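You operate a simulated robot arm through the tools that you are given. There is no shell and no other tool.

The job below is to be done with a simulated robot arm. You get a single attempt, and the scene is never put back.

TASK
Replace the gold bolt in the test block with a silver bolt.
Fine: switch the blue ratchet to OFF, loosen the gold bolt with it and lay it back in its rest, still at OFF; hang the gold bolt in the yellow rack; thread the silver one home by hand; leave the large black bolt alone, and the other bolts in their racks.

Only the result counts: the job must be done as asked and must still hold three seconds after the hand-in. Knocking over, shifting, dropping, spilling or breaking anything else fails it.

THE ROBOT
A 6-joint arm with a two-finger gripper, fixed in place. Base frame: the origin is at the foot of the arm, x ahead of it, y to its left, z up; the work surface is at about z = 78.8. Lengths are in cm, angles in rad, forces in N, time in s.
It reaches about 129.8 cm from its shoulder. Its first joint turns from -2.601 to 2.601 rad. Payload 1.57 kg.
Tool frame: the origin (TCP) lies between the finger pads and is the grasp point; the fingertips stand 2.1 cm ahead of it; z points along the fingers, y is the line along which they close. Largest opening 7 cm; the body of the gripper starts 5 cm behind the TCP.
Orientation is that of the tool frame in the base frame, as [roll, pitch, yaw] about the fixed x, y, z axes, in that order (R = Rz(yaw) Ry(pitch) Rx(roll)). With the fingers straight down and closing along the base's y, the tool's x points along the base's -x, its y along +y and its z along -z.

THE INTERFACE
- The arm moves only by the tool jog_arm. Its arguments are lists of equal length, an entry for each row: "dp": the shift along the base's x, y, z in cm, a list of three; "turn": the turn, a rotation vector about the base's x, y, z in rad, a list of three; "grip": the finger opening in cm, from 0 to 7. In form: {"dp": [[dx, dy, dz], ...], "turn": [[ax, ay, az], ...], "grip": [grip, ...]}. A call has 1 to 20 rows; each row shifts and turns the commanded pose from where the row before left it. Each row takes 0.2 s and may step no farther than 5 cm and 0.15 rad from the row before; otherwise, or with a gripper value out of range, the whole call is refused. Where a pose cannot be reached the arm comes as near as it can. A force on the tool above 90 N (or 10 N above the force at the start of the call, whichever is more), or a blocked arm, ends the call early, and 0.2 s more pass. Each finger halts on what it meets, pressing with about 30 N; the grip force reading is that of the motor and also rises with nothing between the fingers. The clock runs only during rows and for 0.2 s after the last one: add rows that do not move to give the fingers time. It gives the time, the measured TCP pose, the force on the tool (base axes), the opening and the grip force at its end, in the units of the frame above (readings bear some noise), with the torque about the TCP (base axes, N m) and any sound that the robot's microphone picked up.
- Cameras (640 x 400 px; columns grow to the right, rows downward): "scene" is fixed at [4.97, -65.02, 158.28]; the picture's right is [0.32, -0.95, 0.00], its down [-0.74, -0.25, -0.62] and it looks along [0.59, 0.20, -0.78] (base axes); focal length 247 px, centre (320, 200). "wrist" rides on the gripper at [7.9, 0.4, -8.1] in the tool frame; the picture's right is [-0.05, 1.00, 0.00], its down [-0.67, -0.04, -0.74] and it looks along [-0.74, -0.04, 0.67] (tool axes); focal length 256 px, centre (320, 200). There is no depth. A picture from a camera that has moved, and an enlarged one, comes with that camera's place and axes in the base frame and with its lens.
- capture(camera): a new picture of that camera. It takes no simulated time.
- slide_trunk(by): slides the trunk up (or, below 0, down) by that many cm; the arm rides with it, the base frame stays. It gives what a move gives, with no picture.
- inspect(camera, box): a new picture of the part [left, top, right, bottom] of that camera's present view, enlarged. It takes no simulated time.
- close_job(): hands the job in; it is judged then, once.

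Nothing tells you positions but the pictures and the camera data. Unless the task says otherwise, let go and move clear before handing in.

The tools are called after "Call:" by a JSON object that holds its "api" and its "payload". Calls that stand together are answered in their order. jog_arm: Moves the arm, as the interface text tells. Its arguments: {"type":"object","properties":{"dp":{"type":"array","items":{"type":"array","items":{"type":"number"}}},"turn":{"type":"array","items":{"type":"array","items":{"type":"number"}}},"grip":{"type":"array","items":{"type":"number"}}},"required":["dp","turn","grip"]} The other tools are called the same way: slide_trunk (by) slides the trunk up or down; capture (camera) takes a picture; inspect (camera, box) takes an enlarged picture of a part of a camera's view; close_job () hands the job in.

At the start:

```text
time_s: 0.0
position: [62.43, -25.64, 118.73]
orientation: [-3.141, 0.0, 3.141]
contact_force: [-0.8, -0.1, -0.2]
ft_torque: [0.0, 0.02, 0.04]
finger_gap: 7.0
finger_force: 0.1
trunk travel left (down, up): [-86.9, 10.1]
```

scene: 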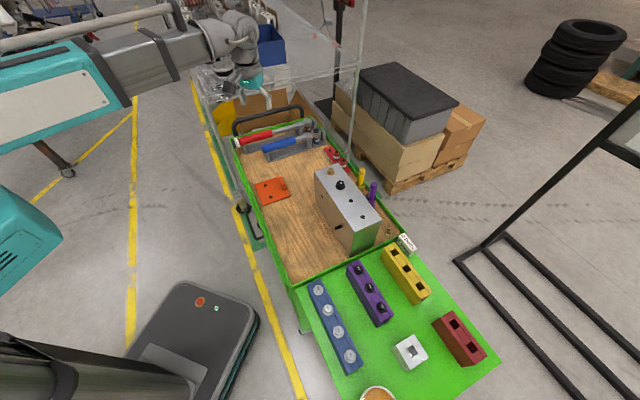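
wrist: 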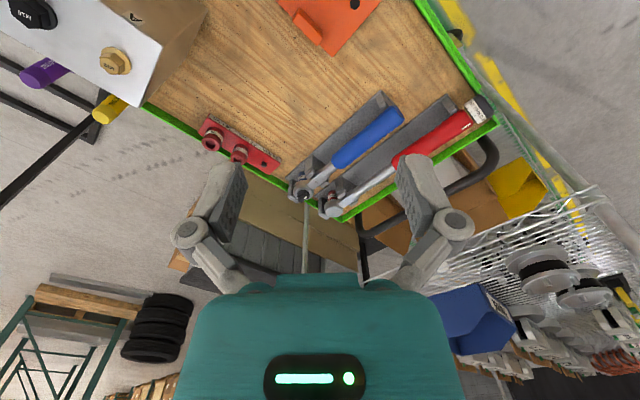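

I see a cart with tools in rests, a grey test block with gold and black bolts, and bolt racks on the green shelf. I'll take enlarged pictures first to locate everything.

Call:
{"api": "inspect", "payload": {"camera": "scene", "box": [220, 100, 340, 175]}}

Call:
{"api": "inspect", "payload": {"camera": "scene", "box": [290, 140, 410, 215]}}

Call:
{"api": "inspect", "payload": {"camera": "scene", "box": [290, 230, 510, 400]}}

Call:
{"api": "inspect", "payload": {"camera": "scene", "box": [300, 150, 420, 260]}}

Call:
{"api": "inspect", "payload": {"camera": "wrist", "box": [270, 80, 510, 230]}}

Call:
{"api": "inspect", "payload": {"camera": "wrist", "box": [0, 0, 280, 190]}}

```text
5.33 times, centred on (280, 138) of scene
camera zoom: at [4.97, -65.02, 158.28], right [0.32, -0.95, 0.0], down [-0.74, -0.25, -0.62], along [0.59, 0.2, -0.78], focal length 1317 px, centre (533, 533)
```

zoom: 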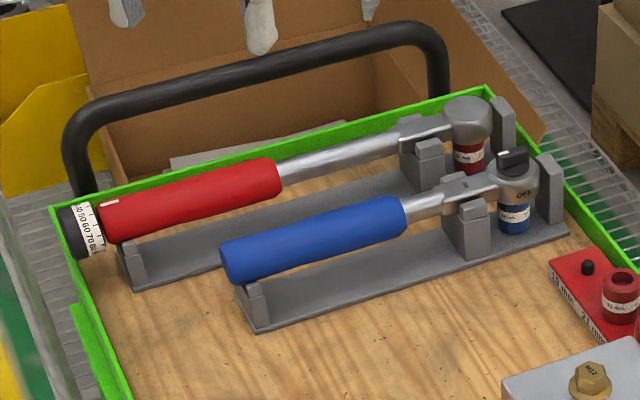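

```text
5.33 times, centred on (350, 178) of scene
camera zoom: at [4.97, -65.02, 158.28], right [0.32, -0.95, 0.0], down [-0.74, -0.25, -0.62], along [0.59, 0.2, -0.78], focal length 1317 px, centre (160, 320)
```

zoom: 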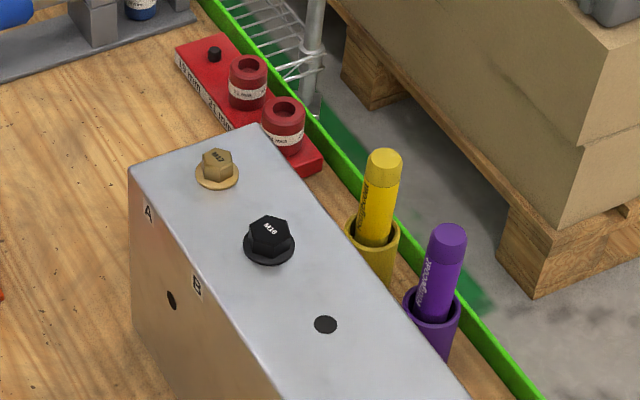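

```text
2.35 times, centred on (400, 315) of scene
camera zoom: at [4.97, -65.02, 158.28], right [0.32, -0.95, 0.0], down [-0.74, -0.25, -0.62], along [0.59, 0.2, -0.78], focal length 581 px, centre (132, -71)
```

zoom: 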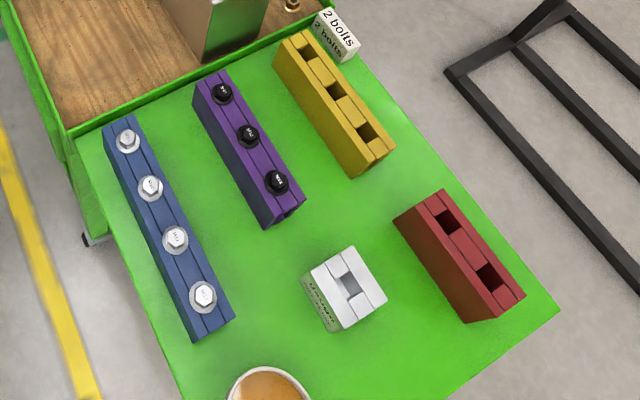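

```text
3.64 times, centred on (360, 205) of scene
camera zoom: at [4.97, -65.02, 158.28], right [0.32, -0.95, 0.0], down [-0.74, -0.25, -0.62], along [0.59, 0.2, -0.78], focal length 898 px, centre (174, 182)
```

zoom: 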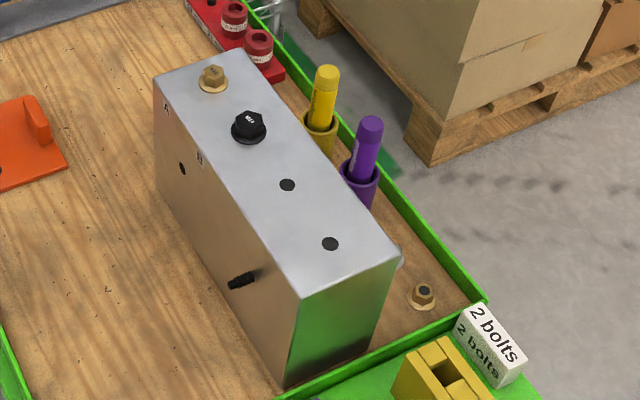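

```text
2.67 times, centred on (390, 155) of wrist
camera zoom: at [54.59, -25.28, 126.82], right [0.05, 1.0, 0.0], down [0.67, -0.04, 0.74], along [0.74, -0.04, -0.67], focal length 683 px, centre (133, 320)
```

zoom: 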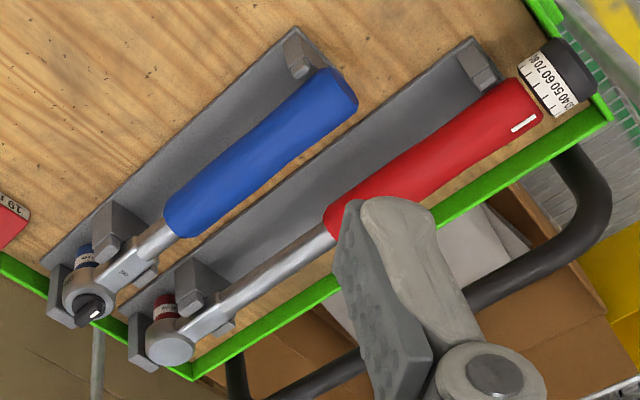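

```text
2.11 times, centred on (140, 95) of wrist
camera zoom: at [54.59, -25.28, 126.82], right [0.05, 1.0, 0.0], down [0.67, -0.04, 0.74], along [0.74, -0.04, -0.67], focal length 539 px, centre (699, 421)
```

zoom: 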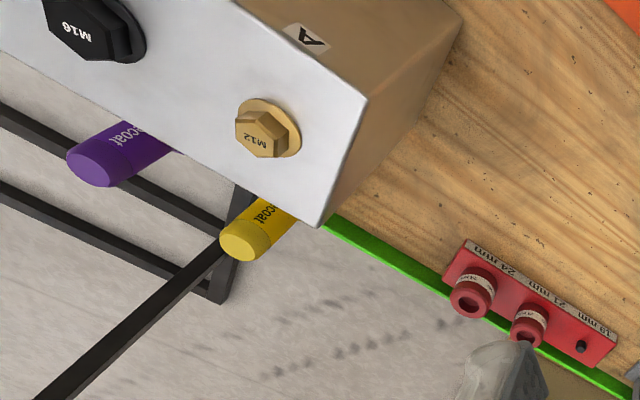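

The blue ratchet's head is around (93, -32, 89), with a black selector lever on top and a printed "OFF". I'll move in closer to see the selector properly.

Call:
{"api": "jog_arm", "payload": {"dp": [[3, -1.5, -3.5], [3, -1.5, -3.5], [3, -1.5, -3.5], [3, -1.5, -3.5], [0, 0, 0]], "turn": [[0, 0, 0], [0, 0, 0], [0, 0, 0], [0, 0, 0], [0, 0, 0]], "grip": [7, 7, 7, 7, 7]}}

Call:
{"api": "capture", "payload": {"camera": "wrist"}}

Call:
{"api": "capture", "payload": {"camera": "scene"}}

```text
time_s: 1.2
position: [74.3, -31.53, 118.77]
orientation: [-3.142, 0.0, -3.141]
contact_force: [-1.7, -1.2, 0.7]
ft_torque: [-0.01, 0.0, -0.02]
finger_gap: 7.02
finger_force: 0.0
out of reach, approached as far as the arm can: row 1, 2, 3, 4
trunk travel left (down, up): [-86.9, 10.1]
```

```text
taken
camera wrist: at [66.52, -31.12, 126.83], right [0.05, 1.0, 0.0], down [0.67, -0.04, 0.74], along [0.74, -0.04, -0.67], focal length 256 px, centre (320, 200)
```

wrist: 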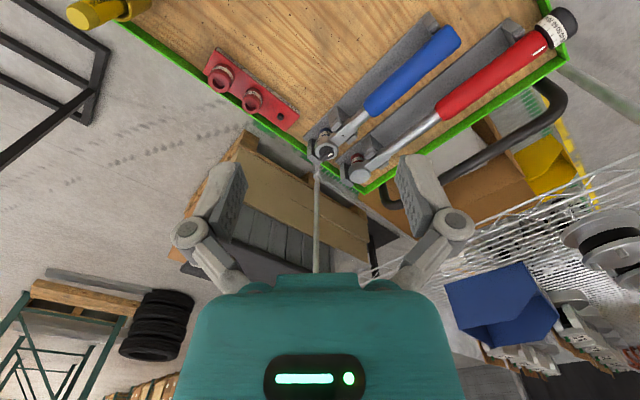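

```text
taken
```

scene: 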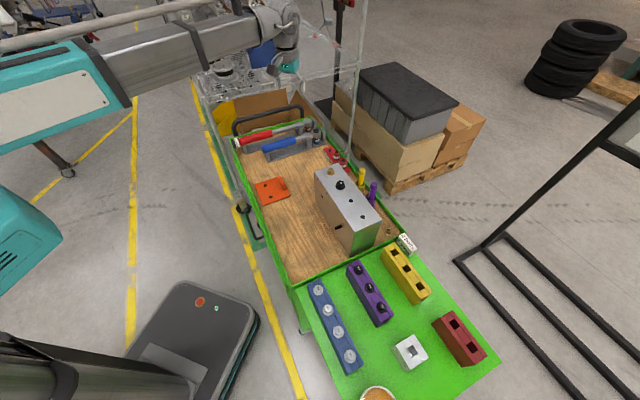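

The arm can't go lower at this trunk height, so I'll slide the trunk down with the TCP staying well clear of the cart.

Call:
{"api": "slide_trunk", "payload": {"by": -14}}

Call:
{"api": "capture", "payload": {"camera": "wrist"}}

Call:
{"api": "capture", "payload": {"camera": "scene"}}

```text
time_s: 2.9
position: [74.38, -31.55, 104.79]
orientation: [-3.141, 0.0, -3.14]
contact_force: [0.0, 0.1, 0.2]
ft_torque: [-0.01, 0.02, 0.01]
finger_gap: 7.01
finger_force: 0.1
trunk travel left (down, up): [-72.9, 24.1]
```

```text
taken
camera wrist: at [66.54, -31.13, 112.82], right [0.05, 1.0, 0.0], down [0.67, -0.04, 0.74], along [0.74, -0.04, -0.67], focal length 256 px, centre (320, 200)
```

wrist: 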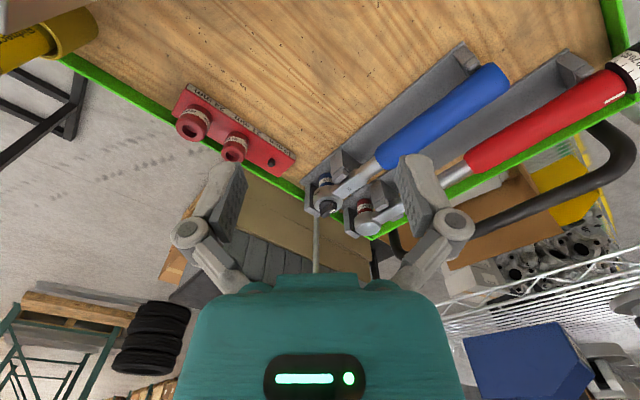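

```text
taken
```

scene: 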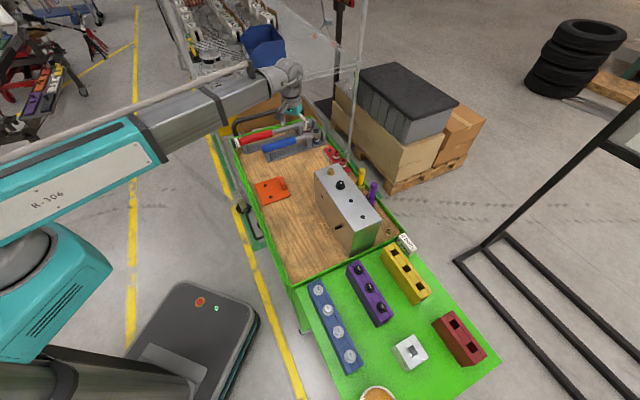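

Call:
{"api": "inspect", "payload": {"camera": "wrist", "box": [280, 150, 400, 225]}}

Call:
{"api": "inspect", "payload": {"camera": "scene", "box": [285, 110, 335, 145]}}

Call:
{"api": "inspect", "payload": {"camera": "scene", "box": [380, 320, 500, 400]}}

Call:
{"api": "inspect", "payload": {"camera": "scene", "box": [300, 270, 380, 380]}}

Call:
{"api": "inspect", "payload": {"camera": "scene", "box": [370, 220, 440, 310]}}

```text
5.33 times, centred on (340, 188) of wrist
camera zoom: at [66.54, -31.13, 112.82], right [0.05, 1.0, 0.0], down [0.67, -0.04, 0.74], along [0.74, -0.04, -0.67], focal length 1365 px, centre (213, 267)
```

zoom: 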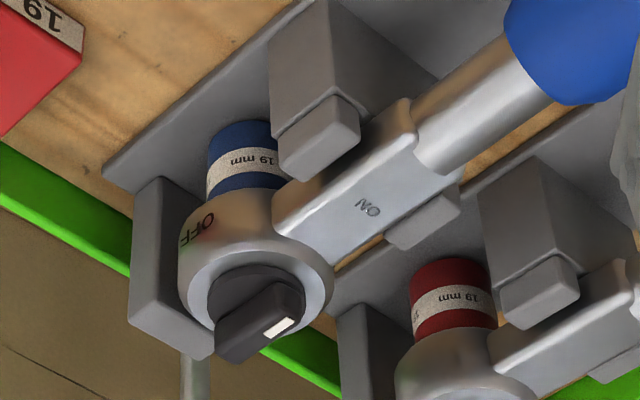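

```text
11.43 times, centred on (310, 128) of scene
camera zoom: at [4.97, -65.02, 158.28], right [0.32, -0.95, 0.0], down [-0.74, -0.25, -0.62], along [0.59, 0.2, -0.78], focal length 2823 px, centre (434, 1029)
```

zoom: 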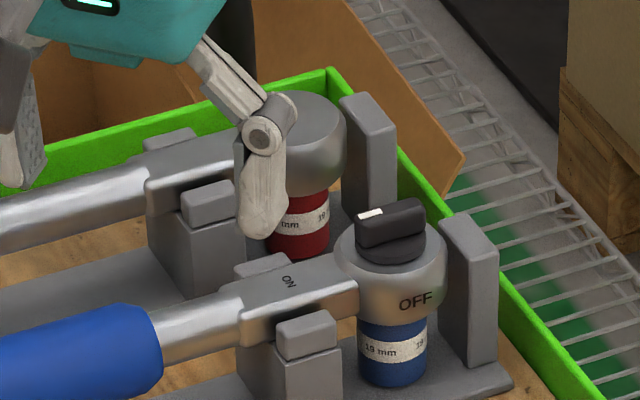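

```text
5.00 times, centred on (440, 360) of scene
camera zoom: at [4.97, -65.02, 158.28], right [0.32, -0.95, 0.0], down [-0.74, -0.25, -0.62], along [0.59, 0.2, -0.78], focal length 1235 px, centre (-280, -600)
```

zoom: 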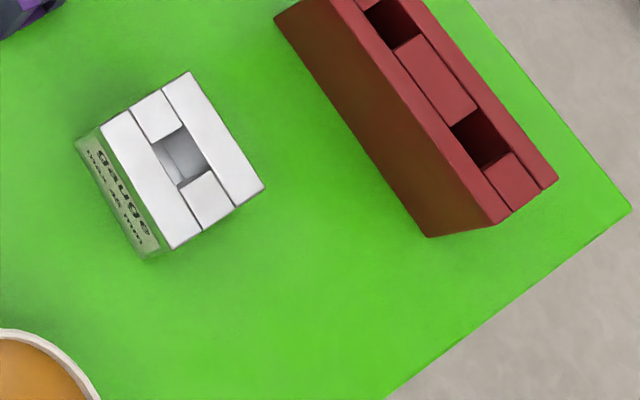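

```text
3.64 times, centred on (340, 325) of scene
camera zoom: at [4.97, -65.02, 158.28], right [0.32, -0.95, 0.0], down [-0.74, -0.25, -0.62], along [0.59, 0.2, -0.78], focal length 898 px, centre (247, -254)
```

zoom: 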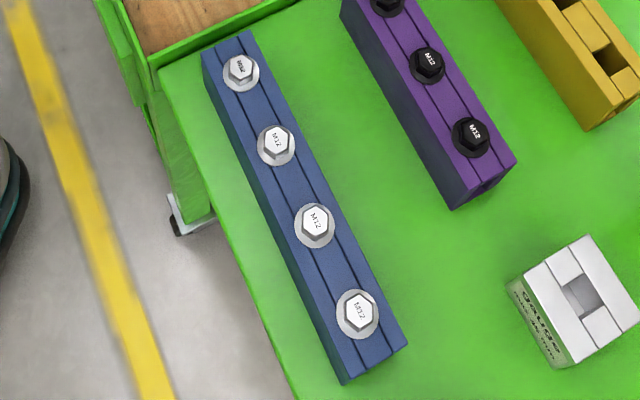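

```text
4.44 times, centred on (405, 265) of scene
camera zoom: at [4.97, -65.02, 158.28], right [0.32, -0.95, 0.0], down [-0.74, -0.25, -0.62], along [0.59, 0.2, -0.78], focal length 1098 px, centre (-58, -89)
```

zoom: 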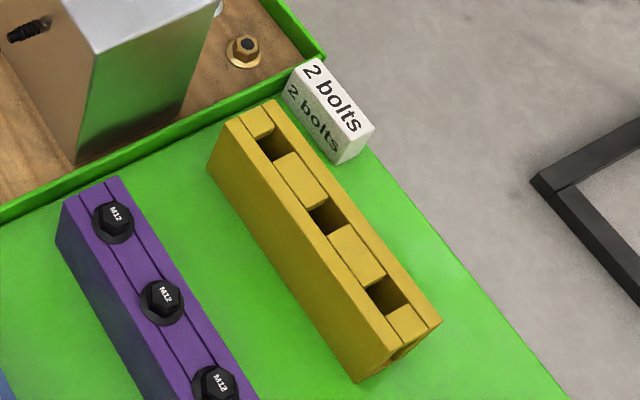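

Call:
{"api": "inspect", "payload": {"camera": "scene", "box": [390, 340, 415, 372]}}

Call:
{"api": "inspect", "payload": {"camera": "scene", "box": [310, 150, 400, 260]}}

Call:
{"api": "inspect", "payload": {"camera": "scene", "box": [300, 272, 340, 322]}}

```text
12.50 times, centred on (402, 356) of scene
camera zoom: at [4.97, -65.02, 158.28], right [0.32, -0.95, 0.0], down [-0.74, -0.25, -0.62], along [0.59, 0.2, -0.78], focal length 3087 px, centre (-711, -1750)
```

zoom: 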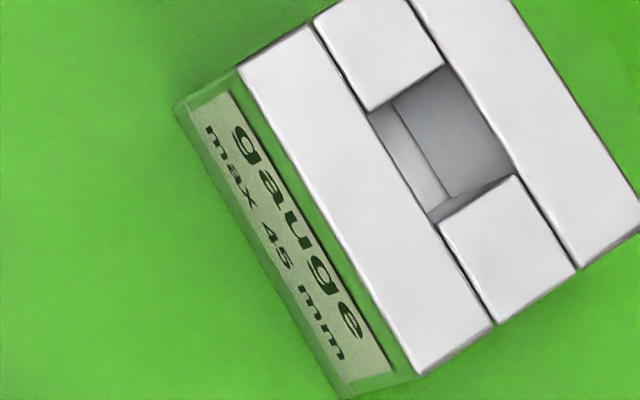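

```text
3.64 times, centred on (355, 205) of scene
camera zoom: at [4.97, -65.02, 158.28], right [0.32, -0.95, 0.0], down [-0.74, -0.25, -0.62], along [0.59, 0.2, -0.78], focal length 898 px, centre (193, 182)
```

zoom: 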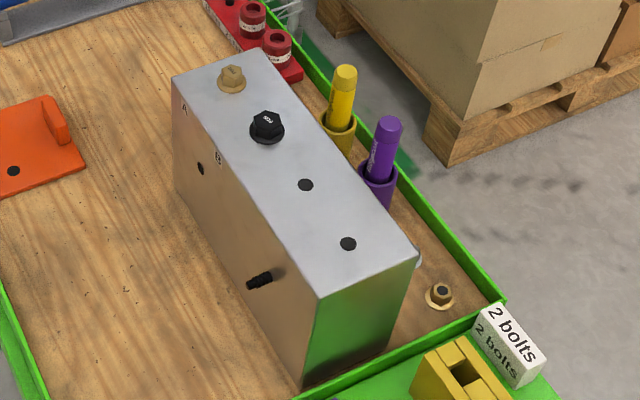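

```text
8.00 times, centred on (320, 297) of scene
camera zoom: at [4.97, -65.02, 158.28], right [0.32, -0.95, 0.0], down [-0.74, -0.25, -0.62], along [0.59, 0.2, -0.78], focal length 1976 px, centre (320, -576)
```

zoom: 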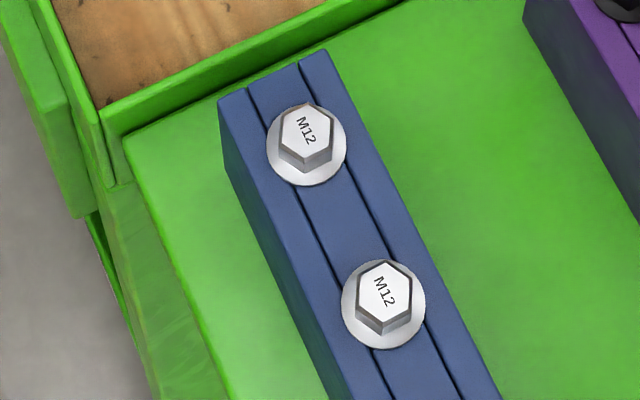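

The ratchet head sits near (96.6, -31.8, 86.5) with its handle running at about 130° azimuth. The knob's white mark points to ON (toward the handle), and OFF is about +90° from it. I'll raise and yaw the gripper to line up with the handle, then lower the trunk to gain reach.

Call:
{"api": "jog_arm", "payload": {"dp": [[0, 0, 4], [0, 0, 4], [0, 0, 4], [0, 0, 4], [0, 0, 4], [0, 0, 4], [0, 0, 0]], "turn": [[0, 0, -0.145], [0, 0, -0.145], [0, 0, -0.145], [0, 0, -0.145], [0, 0, -0.145], [0, 0, -0.145], [0, 0, 0]], "grip": [7, 7, 7, 7, 7, 7, 7]}}

Call:
{"api": "slide_trunk", "payload": {"by": -24}}

Call:
{"api": "capture", "payload": {"camera": "wrist"}}

Call:
{"api": "capture", "payload": {"camera": "scene"}}

```text
time_s: 4.5
position: [74.73, -31.64, 104.66]
orientation: [-3.141, -0.002, 2.269]
contact_force: [1.3, 0.3, -0.8]
ft_torque: [-0.03, -0.02, 0.02]
finger_gap: 7.0
finger_force: 0.1
out of reach, approached as far as the arm can: row 1, 2, 3, 4, 5, 6
trunk travel left (down, up): [-72.9, 24.1]
```

```text
time_s: 7.0
position: [74.81, -31.6, 80.84]
orientation: [-3.141, 0.0, 2.272]
contact_force: [0.4, -0.3, 0.2]
ft_torque: [0.0, -0.04, -0.02]
finger_gap: 6.99
finger_force: 0.0
trunk travel left (down, up): [-48.9, 48.1]
```

```text
taken
camera wrist: at [70.03, -25.25, 88.82], right [0.8, 0.6, 0.0], down [0.4, -0.53, 0.74], along [0.45, -0.59, -0.67], focal length 256 px, centre (320, 200)
```

wrist: 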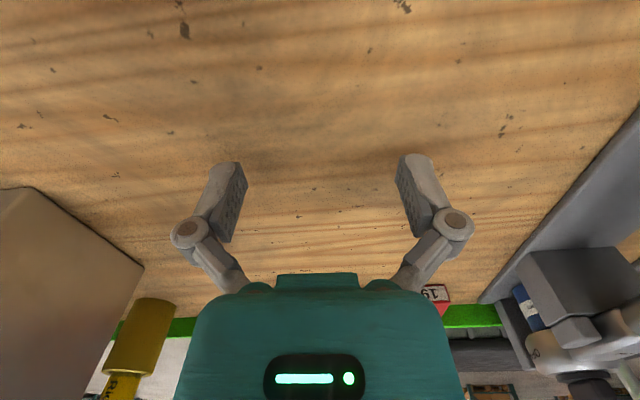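

```text
taken
```

scene: 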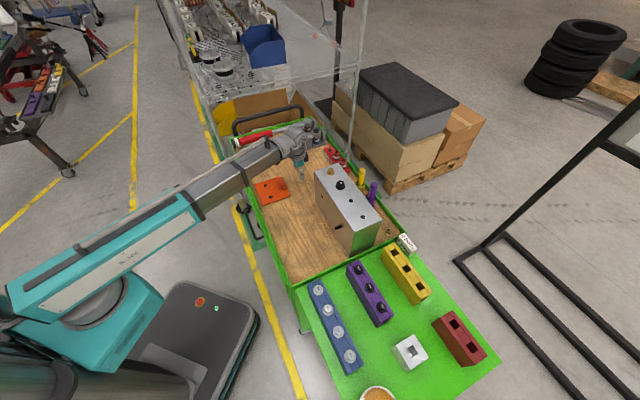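

That came lower than I intended because the upward jog was refused. There is no contact, so I'll test a small upward move to learn what the arm can do.

Call:
{"api": "jog_arm", "payload": {"dp": [[0, 0, 2], [0, 0, 0]], "turn": [[0, 0, 0], [0, 0, 0]], "grip": [7, 7]}}

```text
time_s: 7.6
position: [74.61, -31.57, 80.78]
orientation: [3.141, 0.0, 2.272]
contact_force: [-0.3, 0.1, 0.0]
ft_torque: [0.0, 0.0, -0.05]
finger_gap: 7.0
finger_force: 0.1
out of reach, approached as far as the arm can: row 1
trunk travel left (down, up): [-48.9, 48.1]
```

Only the trunk changes the height, so I'll use slide_trunk for all vertical moves. I'll go up now and then over the ratchet head.

Call:
{"api": "slide_trunk", "payload": {"by": 20}}

Call:
{"api": "jog_arm", "payload": {"dp": [[2, 0.5, 0], [2, 0.5, 0], [2, 0.5, 0], [2, 0.5, 0], [2, 0.5, 0], [0, 0, 0]], "turn": [[0, 0, 0], [0, 0, 0], [0, 0, 0], [0, 0, 0], [0, 0, 0], [0, 0, 0]], "grip": [7, 7, 7, 7, 7, 7]}}

Call:
{"api": "capture", "payload": {"camera": "wrist"}}

Call:
{"api": "capture", "payload": {"camera": "scene"}}

```text
time_s: 9.7
position: [74.75, -31.56, 100.75]
orientation: [3.141, 0.0, 2.272]
contact_force: [-0.2, 0.6, -0.3]
ft_torque: [0.02, -0.01, 0.01]
finger_gap: 6.97
finger_force: 0.0
trunk travel left (down, up): [-68.9, 28.1]
```

```text
time_s: 11.1
position: [84.67, -29.3, 100.68]
orientation: [-3.141, 0.001, 2.272]
contact_force: [-0.4, -0.6, 0.6]
ft_torque: [0.03, -0.03, -0.01]
finger_gap: 7.0
finger_force: 0.1
trunk travel left (down, up): [-68.9, 28.1]
```

```text
taken
camera wrist: at [79.88, -23.0, 108.8], right [0.8, 0.6, 0.0], down [0.4, -0.53, 0.74], along [0.45, -0.59, -0.67], focal length 256 px, centre (320, 200)
```

wrist: 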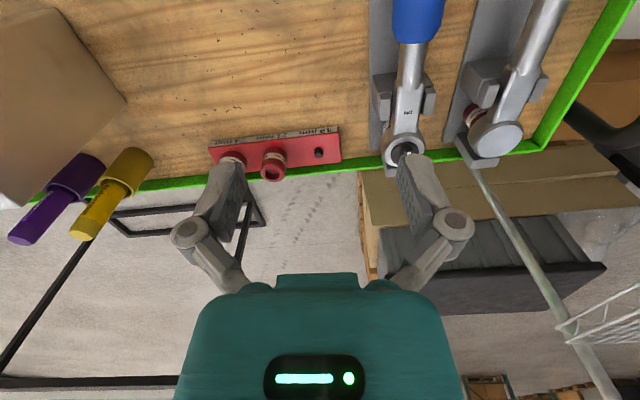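

```text
taken
```

scene: 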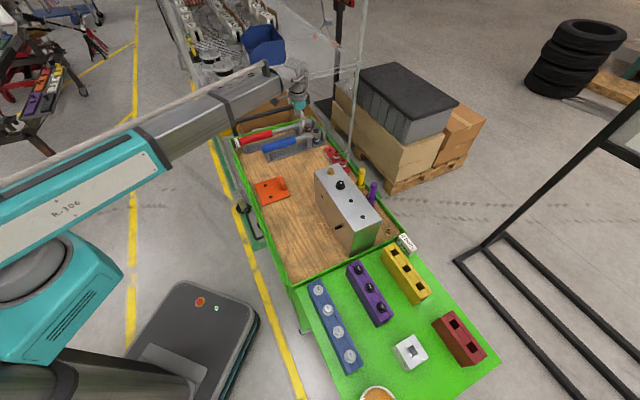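

The pole works out to be around x=159, which is far away and safe. I'll move over the knob at (97.2, -31.2).

Call:
{"api": "jog_arm", "payload": {"dp": [[2.5, -0.38, 0], [2.5, -0.38, 0], [2.5, -0.38, 0], [2.5, -0.38, 0], [2.5, -0.38, 0], [0, 0, 0]], "turn": [[0, 0, 0], [0, 0, 0], [0, 0, 0], [0, 0, 0], [0, 0, 0], [0, 0, 0]], "grip": [4, 4, 4, 4, 4, 4]}}

Call:
{"api": "capture", "payload": {"camera": "wrist"}}

Call:
{"api": "inspect", "payload": {"camera": "wrist", "box": [260, 40, 380, 140]}}

Call:
{"api": "inspect", "payload": {"camera": "scene", "box": [275, 90, 345, 145]}}

```text
time_s: 12.5
position: [96.9, -31.14, 100.67]
orientation: [3.14, 0.001, 2.272]
contact_force: [-0.2, 0.4, 0.4]
ft_torque: [0.0, 0.01, 0.0]
finger_gap: 4.03
finger_force: 0.2
trunk travel left (down, up): [-68.9, 28.1]
```

```text
taken
camera wrist: at [92.24, -24.73, 108.8], right [0.8, 0.6, 0.0], down [0.4, -0.53, 0.74], along [0.45, -0.59, -0.67], focal length 256 px, centre (320, 200)
```

wrist: 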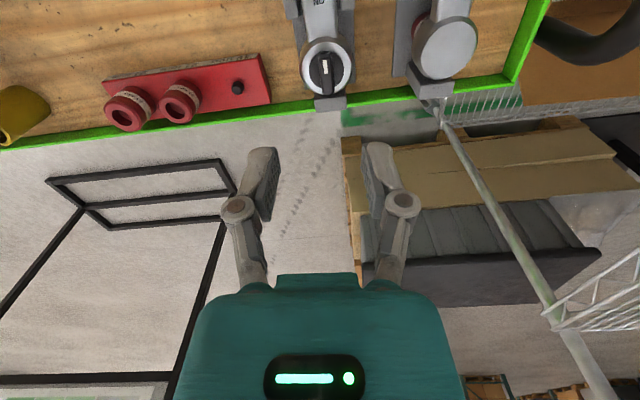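

```text
4.00 times, centred on (320, 90) of wrist
camera zoom: at [92.24, -24.73, 108.8], right [0.8, 0.6, 0.0], down [0.4, -0.53, 0.74], along [0.45, -0.59, -0.67], focal length 1024 px, centre (320, 640)
```

zoom: 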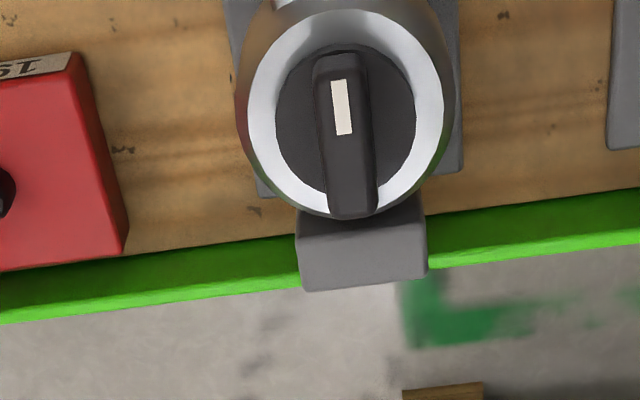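

```text
7.27 times, centred on (310, 118) of scene
camera zoom: at [4.97, -65.02, 158.28], right [0.32, -0.95, 0.0], down [-0.74, -0.25, -0.62], along [0.59, 0.2, -0.78], focal length 1796 px, centre (393, 800)
```

zoom: 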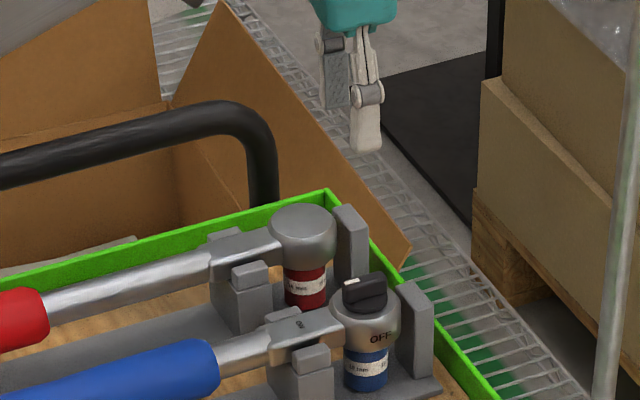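

Call:
{"api": "jog_arm", "payload": {"dp": [[1.2, 0.42, 0], [1.2, 0.42, 0], [0, 0, 0]], "turn": [[0, 0, 0], [0, 0, 0], [0, 0, 0]], "grip": [4, 4, 4]}}

Call:
{"api": "slide_trunk", "payload": {"by": -6}}

Call:
{"api": "capture", "payload": {"camera": "wrist"}}

Call:
{"api": "inspect", "payload": {"camera": "wrist", "box": [240, 40, 400, 200]}}

Call:
{"api": "inspect", "payload": {"camera": "scene", "box": [275, 90, 345, 145]}}

```text
time_s: 13.3
position: [99.57, -30.18, 100.78]
orientation: [3.141, 0.0, 2.271]
contact_force: [0.0, -0.4, -0.7]
ft_torque: [0.02, 0.02, 0.0]
finger_gap: 3.99
finger_force: 0.1
trunk travel left (down, up): [-68.9, 28.1]
```

```text
time_s: 14.3
position: [99.59, -30.07, 94.8]
orientation: [-3.14, 0.0, 2.272]
contact_force: [0.3, 0.1, 0.1]
ft_torque: [-0.02, -0.03, 0.03]
finger_gap: 3.99
finger_force: 0.0
trunk travel left (down, up): [-62.9, 34.1]
```

```text
taken
camera wrist: at [94.8, -23.86, 102.81], right [0.8, 0.6, 0.0], down [0.4, -0.53, 0.74], along [0.45, -0.59, -0.67], focal length 256 px, centre (320, 200)
```

wrist: 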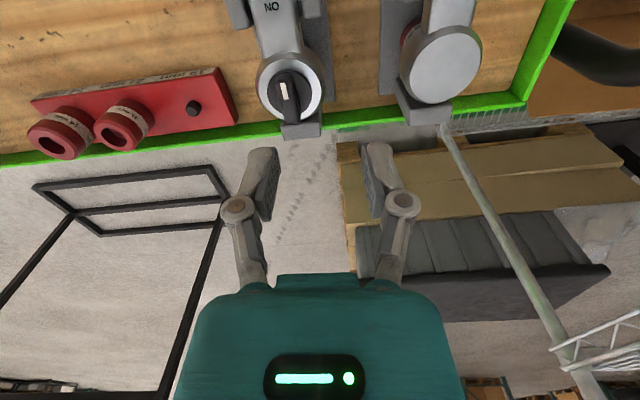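

```text
2.50 times, centred on (320, 120) of wrist
camera zoom: at [94.8, -23.86, 102.81], right [0.8, 0.6, 0.0], down [0.4, -0.53, 0.74], along [0.45, -0.59, -0.67], focal length 640 px, centre (320, 400)
```

zoom: 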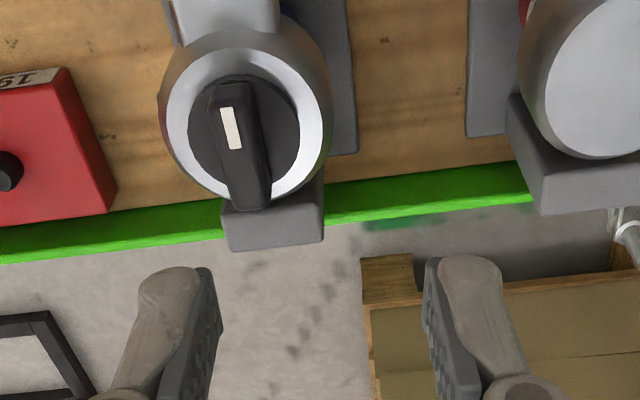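

```text
7.27 times, centred on (310, 118) of scene
camera zoom: at [4.97, -65.02, 158.28], right [0.32, -0.95, 0.0], down [-0.74, -0.25, -0.62], along [0.59, 0.2, -0.78], focal length 1796 px, centre (393, 800)
```

zoom: 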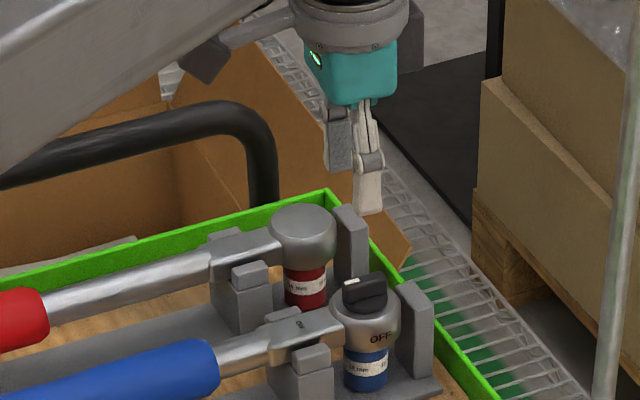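

I corrected my pixel mapping, and the knob disc is near (97.6, -30.7, 87.5). I'll recentre and come down a bit.

Call:
{"api": "jog_arm", "payload": {"dp": [[-1.0, -0.3, 0], [-0.95, -0.3, 0], [0, 0, 0]], "turn": [[0, 0, 0], [0, 0, 0], [0, 0, 0]], "grip": [4, 4, 4]}}

Call:
{"api": "slide_trunk", "payload": {"by": -2}}

Call:
{"api": "inspect", "payload": {"camera": "wrist", "box": [240, 60, 400, 160]}}

Call:
{"api": "inspect", "payload": {"camera": "scene", "box": [285, 100, 341, 135]}}

```text
time_s: 15.1
position: [97.55, -30.63, 94.88]
orientation: [3.14, 0.0, 2.272]
contact_force: [0.3, 0.1, 0.0]
ft_torque: [-0.01, 0.0, 0.0]
finger_gap: 4.0
finger_force: 0.1
trunk travel left (down, up): [-62.9, 34.1]
```

```text
time_s: 15.8
position: [97.64, -30.66, 92.73]
orientation: [-3.141, 0.001, 2.272]
contact_force: [-0.1, 0.0, 0.6]
ft_torque: [0.01, -0.01, 0.04]
finger_gap: 3.97
finger_force: 0.0
trunk travel left (down, up): [-60.9, 36.1]
```

```text
4.00 times, centred on (320, 110) of wrist
camera zoom: at [92.88, -24.36, 100.81], right [0.8, 0.6, 0.0], down [0.4, -0.53, 0.74], along [0.45, -0.59, -0.67], focal length 1024 px, centre (320, 560)
```

zoom: 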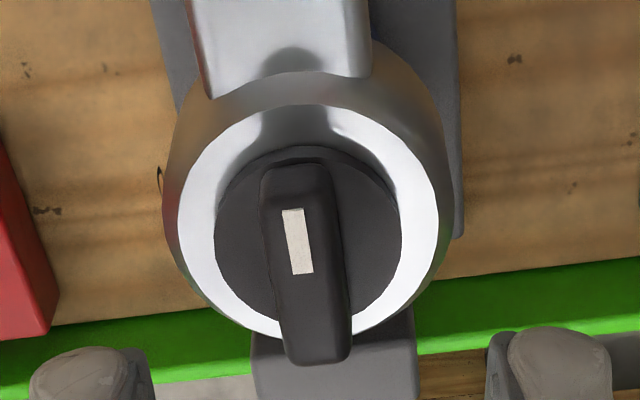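

```text
11.43 times, centred on (313, 118) of scene
camera zoom: at [4.97, -65.02, 158.28], right [0.32, -0.95, 0.0], down [-0.74, -0.25, -0.62], along [0.59, 0.2, -0.78], focal length 2823 px, centre (400, 1143)
```

zoom: 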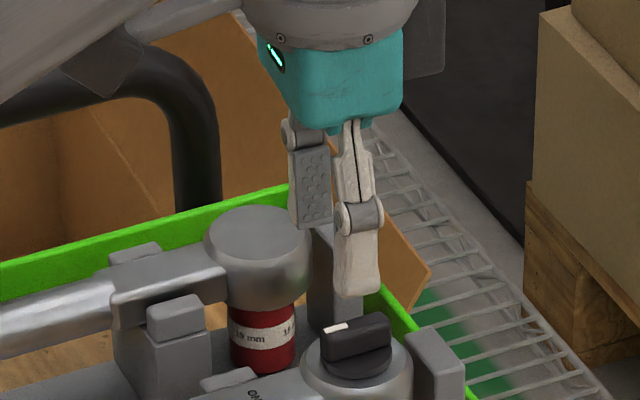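

The knob is centred under the gripper, and the bar and handle azimuth is about 137°. I'll align the yaw, shift slightly and lower over the bar.

Call:
{"api": "jog_arm", "payload": {"dp": [[-0.17, -0.05, 0], [0, 0, 0]], "turn": [[0, 0, 0.115], [0, 0, 0]], "grip": [3.2, 3.2]}}

Call:
{"api": "slide_trunk", "payload": {"by": -1.6}}

Call:
{"api": "capture", "payload": {"camera": "wrist"}}

Call:
{"api": "inspect", "payload": {"camera": "scene", "box": [285, 100, 341, 135]}}

```text
time_s: 16.4
position: [97.4, -30.71, 92.74]
orientation: [3.141, 0.0, 2.387]
contact_force: [0.7, 0.5, 0.1]
ft_torque: [0.03, 0.01, -0.01]
finger_gap: 3.17
finger_force: 0.0
trunk travel left (down, up): [-60.9, 36.1]
```

```text
time_s: 17.0
position: [97.39, -30.76, 91.14]
orientation: [3.141, 0.002, 2.387]
contact_force: [0.6, 0.3, 0.7]
ft_torque: [0.02, 0.0, 0.03]
finger_gap: 3.19
finger_force: 0.2
trunk travel left (down, up): [-59.3, 37.7]
```

```text
taken
camera wrist: at [92.01, -25.03, 99.21], right [0.72, 0.69, 0.0], down [0.46, -0.48, 0.74], along [0.51, -0.54, -0.67], focal length 256 px, centre (320, 200)
```

wrist: 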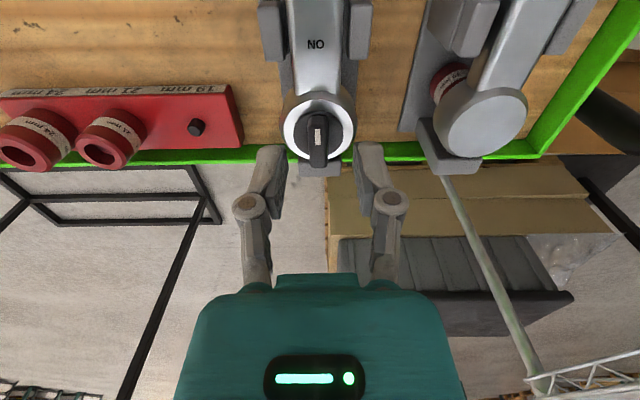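

```text
11.43 times, centred on (313, 118) of scene
camera zoom: at [4.97, -65.02, 158.28], right [0.32, -0.95, 0.0], down [-0.74, -0.25, -0.62], along [0.59, 0.2, -0.78], focal length 2823 px, centre (400, 1143)
```

zoom: 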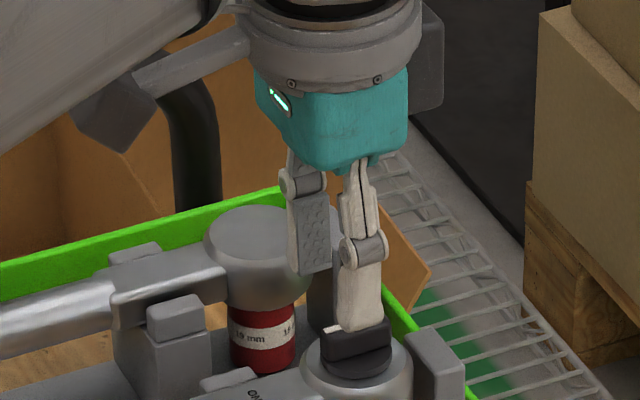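

Call:
{"api": "slide_trunk", "payload": {"by": -1.2}}

Call:
{"api": "inspect", "payload": {"camera": "wrist", "box": [240, 90, 400, 190]}}

Call:
{"api": "inspect", "payload": {"camera": "scene", "box": [285, 110, 341, 145]}}

```text
time_s: 17.6
position: [97.48, -30.69, 89.88]
orientation: [-3.141, 0.0, 2.387]
contact_force: [0.1, -0.4, 0.0]
ft_torque: [-0.01, 0.0, -0.02]
finger_gap: 3.22
finger_force: 0.1
trunk travel left (down, up): [-58.1, 38.9]
```

```text
4.00 times, centred on (320, 140) of wrist
camera zoom: at [92.01, -25.04, 98.01], right [0.72, 0.69, 0.0], down [0.46, -0.48, 0.74], along [0.51, -0.54, -0.67], focal length 1024 px, centre (320, 440)
```

zoom: 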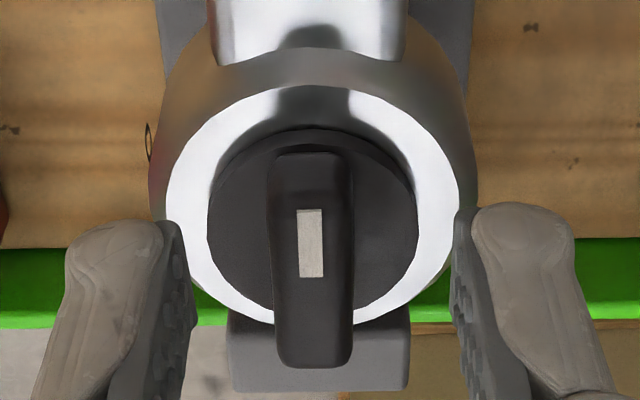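

```text
11.43 times, centred on (313, 128) of scene
camera zoom: at [4.97, -65.02, 158.28], right [0.32, -0.95, 0.0], down [-0.74, -0.25, -0.62], along [0.59, 0.2, -0.78], focal length 2823 px, centre (400, 1029)
```

zoom: 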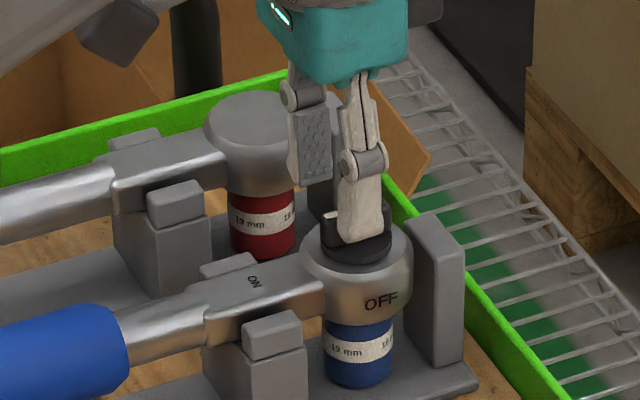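

Comparing the views shows the knob is about 0.85 cm further along and about 1 cm lower than I assumed (disc near (98.1, -31.3, 86.1)). I'll shift and check again.

Call:
{"api": "jog_arm", "payload": {"dp": [[0.55, -0.55, 0], [0, 0, 0]], "turn": [[0, 0, 0], [0, 0, 0]], "grip": [3.2, 3.2]}}

Call:
{"api": "inspect", "payload": {"camera": "wrist", "box": [240, 90, 400, 190]}}

Call:
{"api": "inspect", "payload": {"camera": "scene", "box": [285, 110, 341, 145]}}

```text
time_s: 18.2
position: [97.89, -31.33, 90.0]
orientation: [3.141, 0.0, 2.387]
contact_force: [0.5, 0.3, 0.0]
ft_torque: [0.04, -0.02, 0.04]
finger_gap: 3.21
finger_force: 0.1
trunk travel left (down, up): [-58.1, 38.9]
```

```text
4.00 times, centred on (320, 140) of wrist
camera zoom: at [92.52, -25.59, 98.0], right [0.72, 0.69, 0.0], down [0.46, -0.48, 0.74], along [0.51, -0.54, -0.67], focal length 1024 px, centre (320, 440)
```

zoom: 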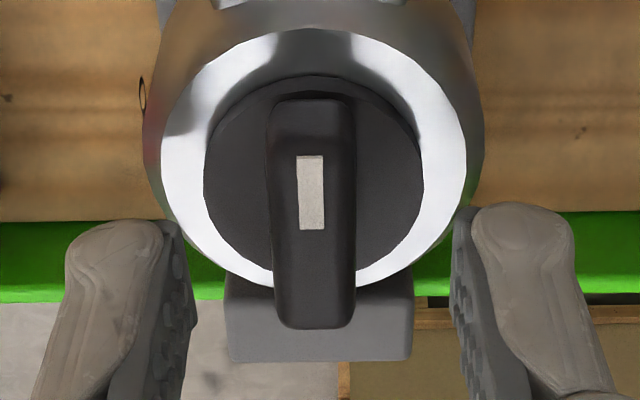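

```text
11.43 times, centred on (313, 128) of scene
camera zoom: at [4.97, -65.02, 158.28], right [0.32, -0.95, 0.0], down [-0.74, -0.25, -0.62], along [0.59, 0.2, -0.78], focal length 2823 px, centre (400, 1029)
```

zoom: 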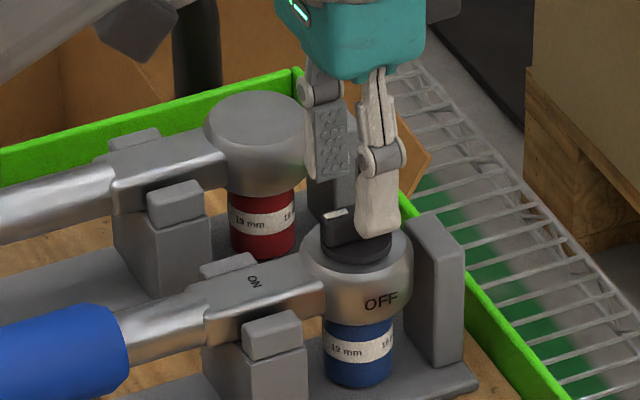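

The picture matches the prediction, so the gripper is over the knob axis. I'll lower and close on the bar.

Call:
{"api": "slide_trunk", "payload": {"by": -1.2}}

Call:
{"api": "inspect", "payload": {"camera": "wrist", "box": [240, 90, 400, 190]}}

Call:
{"api": "inspect", "payload": {"camera": "scene", "box": [285, 110, 341, 145]}}

```text
time_s: 18.8
position: [97.95, -31.25, 88.71]
orientation: [-3.141, 0.0, 2.386]
contact_force: [0.0, 0.1, 0.7]
ft_torque: [-0.02, -0.01, 0.02]
finger_gap: 3.22
finger_force: 0.0
trunk travel left (down, up): [-56.9, 40.1]
```

```text
4.00 times, centred on (320, 140) of wrist
camera zoom: at [92.51, -25.59, 96.8], right [0.72, 0.69, 0.0], down [0.46, -0.48, 0.74], along [0.51, -0.54, -0.67], focal length 1024 px, centre (320, 440)
```

zoom: 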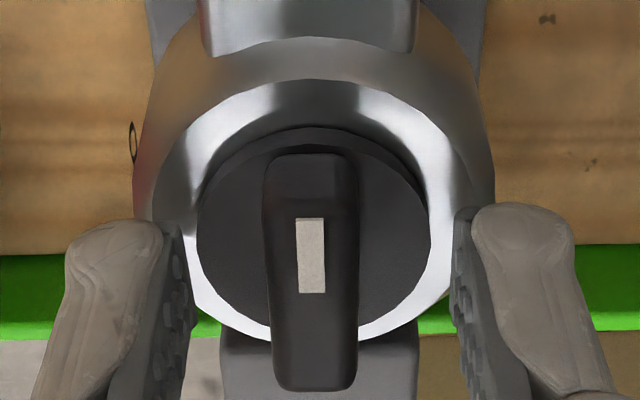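

```text
11.43 times, centred on (313, 128) of scene
camera zoom: at [4.97, -65.02, 158.28], right [0.32, -0.95, 0.0], down [-0.74, -0.25, -0.62], along [0.59, 0.2, -0.78], focal length 2823 px, centre (400, 1029)
```

zoom: 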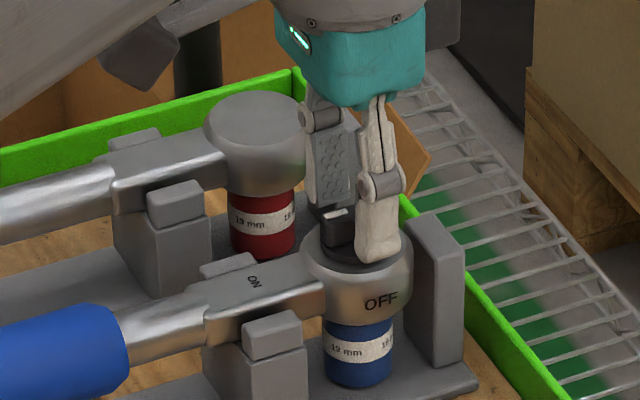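

Call:
{"api": "jog_arm", "payload": {"dp": [[0, 0, 0], [0, 0, 0], [0, 0, 0]], "turn": [[0, 0, 0], [0, 0, 0], [0, 0, 0]], "grip": [1.5, 0.6, 0.6]}}

Call:
{"api": "inspect", "payload": {"camera": "scene", "box": [285, 110, 341, 145]}}

Call:
{"api": "inspect", "payload": {"camera": "wrist", "box": [240, 90, 400, 190]}}

```text
time_s: 19.6
position: [97.91, -31.37, 88.76]
orientation: [-3.141, 0.001, 2.386]
contact_force: [-0.5, -2.4, 0.4]
ft_torque: [-0.07, 0.0, -0.03]
finger_gap: 1.04
finger_force: 30.2
trunk travel left (down, up): [-56.9, 40.1]
```

```text
11.43 times, centred on (313, 128) of scene
camera zoom: at [4.97, -65.02, 158.28], right [0.32, -0.95, 0.0], down [-0.74, -0.25, -0.62], along [0.59, 0.2, -0.78], focal length 2823 px, centre (400, 1029)
```

zoom: 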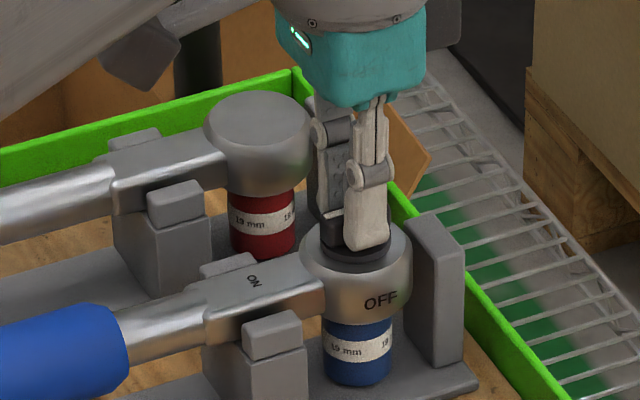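

```text
4.00 times, centred on (320, 140) of wrist
camera zoom: at [92.5, -25.62, 96.81], right [0.72, 0.69, 0.0], down [0.46, -0.48, 0.74], along [0.51, -0.54, -0.67], focal length 1024 px, centre (320, 440)
```

zoom: 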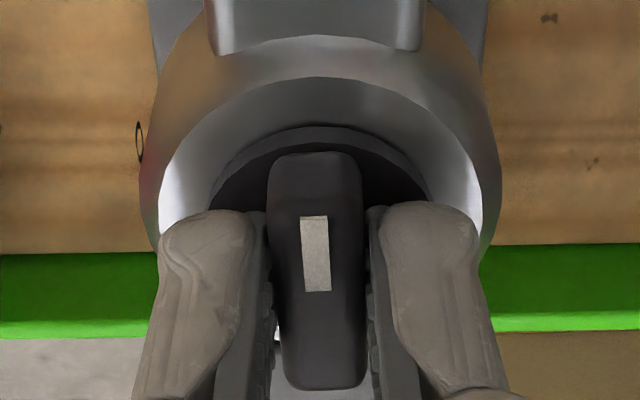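

I have the knob bar gripped (1.04 cm). I'll rotate it toward OFF (+z) in two stages, watching torque.

Call:
{"api": "jog_arm", "payload": {"dp": [[0, 0, 0], [0, 0, 0], [0, 0, 0], [0, 0, 0], [0, 0, 0], [0, 0, 0], [0, 0, 0], [0, 0, 0]], "turn": [[0, 0, 0.1], [0, 0, 0.1], [0, 0, 0.1], [0, 0, 0.1], [0, 0, 0.1], [0, 0, 0.1], [0, 0, 0.1], [0, 0, 0]], "grip": [0.6, 0.6, 0.6, 0.6, 0.6, 0.6, 0.6, 0.6]}}

Call:
{"api": "inspect", "payload": {"camera": "scene", "box": [285, 110, 341, 145]}}

Call:
{"api": "inspect", "payload": {"camera": "wrist", "box": [240, 90, 400, 190]}}

```text
time_s: 21.4
position: [97.8, -31.28, 88.76]
orientation: [3.141, 0.0, 3.087]
contact_force: [2.3, -4.6, 3.1]
ft_torque: [-0.01, 0.14, -0.04]
finger_gap: 1.05
finger_force: 30.2
trunk travel left (down, up): [-56.9, 40.1]
```

```text
11.43 times, centred on (313, 128) of scene
camera zoom: at [4.97, -65.02, 158.28], right [0.32, -0.95, 0.0], down [-0.74, -0.25, -0.62], along [0.59, 0.2, -0.78], focal length 2823 px, centre (400, 1029)
```

zoom: 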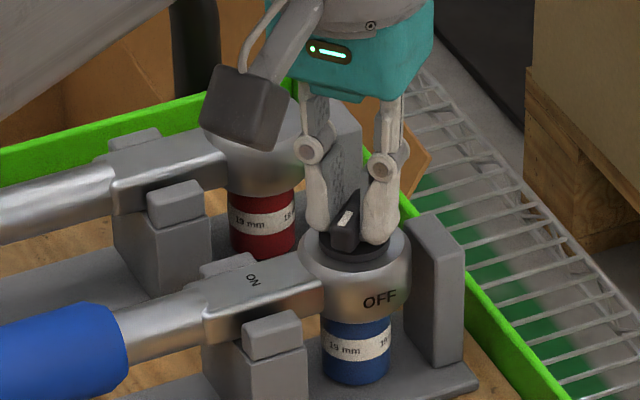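

```text
4.00 times, centred on (320, 140) of wrist
camera zoom: at [90.1, -30.52, 96.81], right [0.11, 0.99, 0.0], down [0.66, -0.07, 0.75], along [0.74, -0.08, -0.67], focal length 1024 px, centre (320, 440)
```

zoom: 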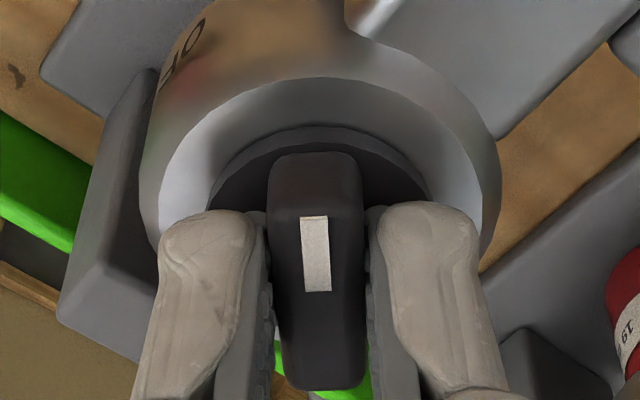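

Works smoothly, so I'll turn on until the white mark lines up with OFF.

Call:
{"api": "jog_arm", "payload": {"dp": [[0, 0, 0], [0, 0, 0], [0, 0, 0], [0, 0, 0], [0, 0, 0], [0, 0, 0], [0, 0, 0], [0, 0, 0], [0, 0, 0]], "turn": [[0, 0, 0.1], [0, 0, 0.1], [0, 0, 0.1], [0, 0, 0.1], [0, 0, 0.1], [0, 0, 0.1], [0, 0, 0.1], [0, 0, 0.1], [0, 0, 0]], "grip": [0.6, 0.6, 0.6, 0.6, 0.6, 0.6, 0.6, 0.6, 0.6]}}

Call:
{"api": "inspect", "payload": {"camera": "scene", "box": [285, 110, 341, 145]}}

Call:
{"api": "inspect", "payload": {"camera": "wrist", "box": [240, 90, 400, 190]}}

```text
time_s: 23.4
position: [97.8, -31.27, 88.72]
orientation: [-3.141, 0.0, -2.394]
contact_force: [3.1, -1.9, 3.9]
ft_torque: [0.04, -0.13, 0.0]
finger_gap: 1.08
finger_force: 29.6
trunk travel left (down, up): [-56.9, 40.1]
```

```text
11.43 times, centred on (313, 128) of scene
camera zoom: at [4.97, -65.02, 158.28], right [0.32, -0.95, 0.0], down [-0.74, -0.25, -0.62], along [0.59, 0.2, -0.78], focal length 2823 px, centre (400, 1029)
```

zoom: 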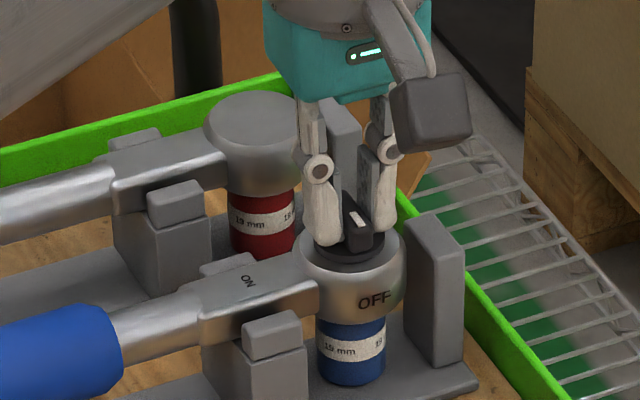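

```text
4.00 times, centred on (320, 140) of wrist
camera zoom: at [91.81, -36.35, 96.81], right [-0.64, 0.77, 0.0], down [0.51, 0.43, 0.74], along [0.57, 0.48, -0.67], focal length 1024 px, centre (320, 440)
```

zoom: 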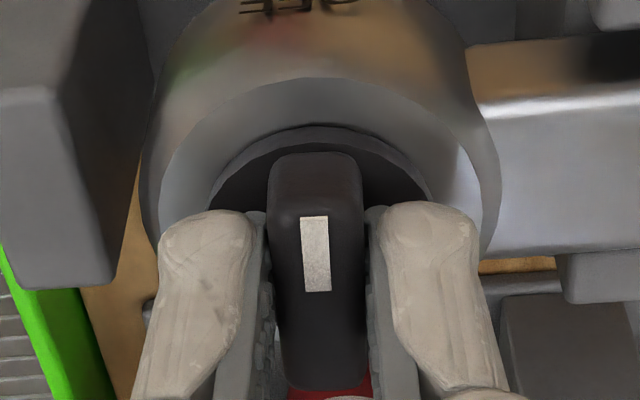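

Call:
{"api": "jog_arm", "payload": {"dp": [[0, 0, 0], [0, 0, 0], [0, 0, 0], [0, 0, 0]], "turn": [[0, 0, 0.07], [0, 0, 0], [0, 0, 0], [0, 0, 0]], "grip": [0.6, 0.6, 3.2, 3.2]}}

Call:
{"api": "inspect", "payload": {"camera": "scene", "box": [285, 110, 341, 145]}}

Call:
{"api": "inspect", "payload": {"camera": "wrist", "box": [240, 90, 400, 190]}}

```text
time_s: 24.4
position: [97.9, -31.25, 88.7]
orientation: [3.142, 0.0, -2.326]
contact_force: [0.2, 0.1, -0.2]
ft_torque: [0.0, -0.01, 0.01]
finger_gap: 3.19
finger_force: 0.1
trunk travel left (down, up): [-56.9, 40.1]
```

```text
11.43 times, centred on (313, 128) of scene
camera zoom: at [4.97, -65.02, 158.28], right [0.32, -0.95, 0.0], down [-0.74, -0.25, -0.62], along [0.59, 0.2, -0.78], focal length 2823 px, centre (400, 1029)
```

zoom: 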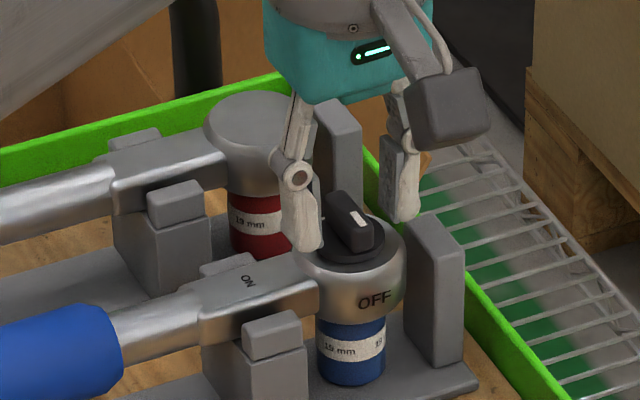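

```text
4.00 times, centred on (320, 140) of wrist
camera zoom: at [92.18, -36.79, 96.8], right [-0.69, 0.72, 0.0], down [0.48, 0.46, 0.74], along [0.54, 0.51, -0.67], focal length 1024 px, centre (320, 440)
```

zoom: 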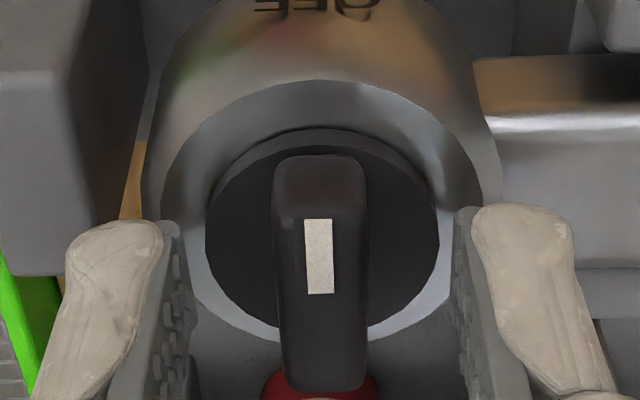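

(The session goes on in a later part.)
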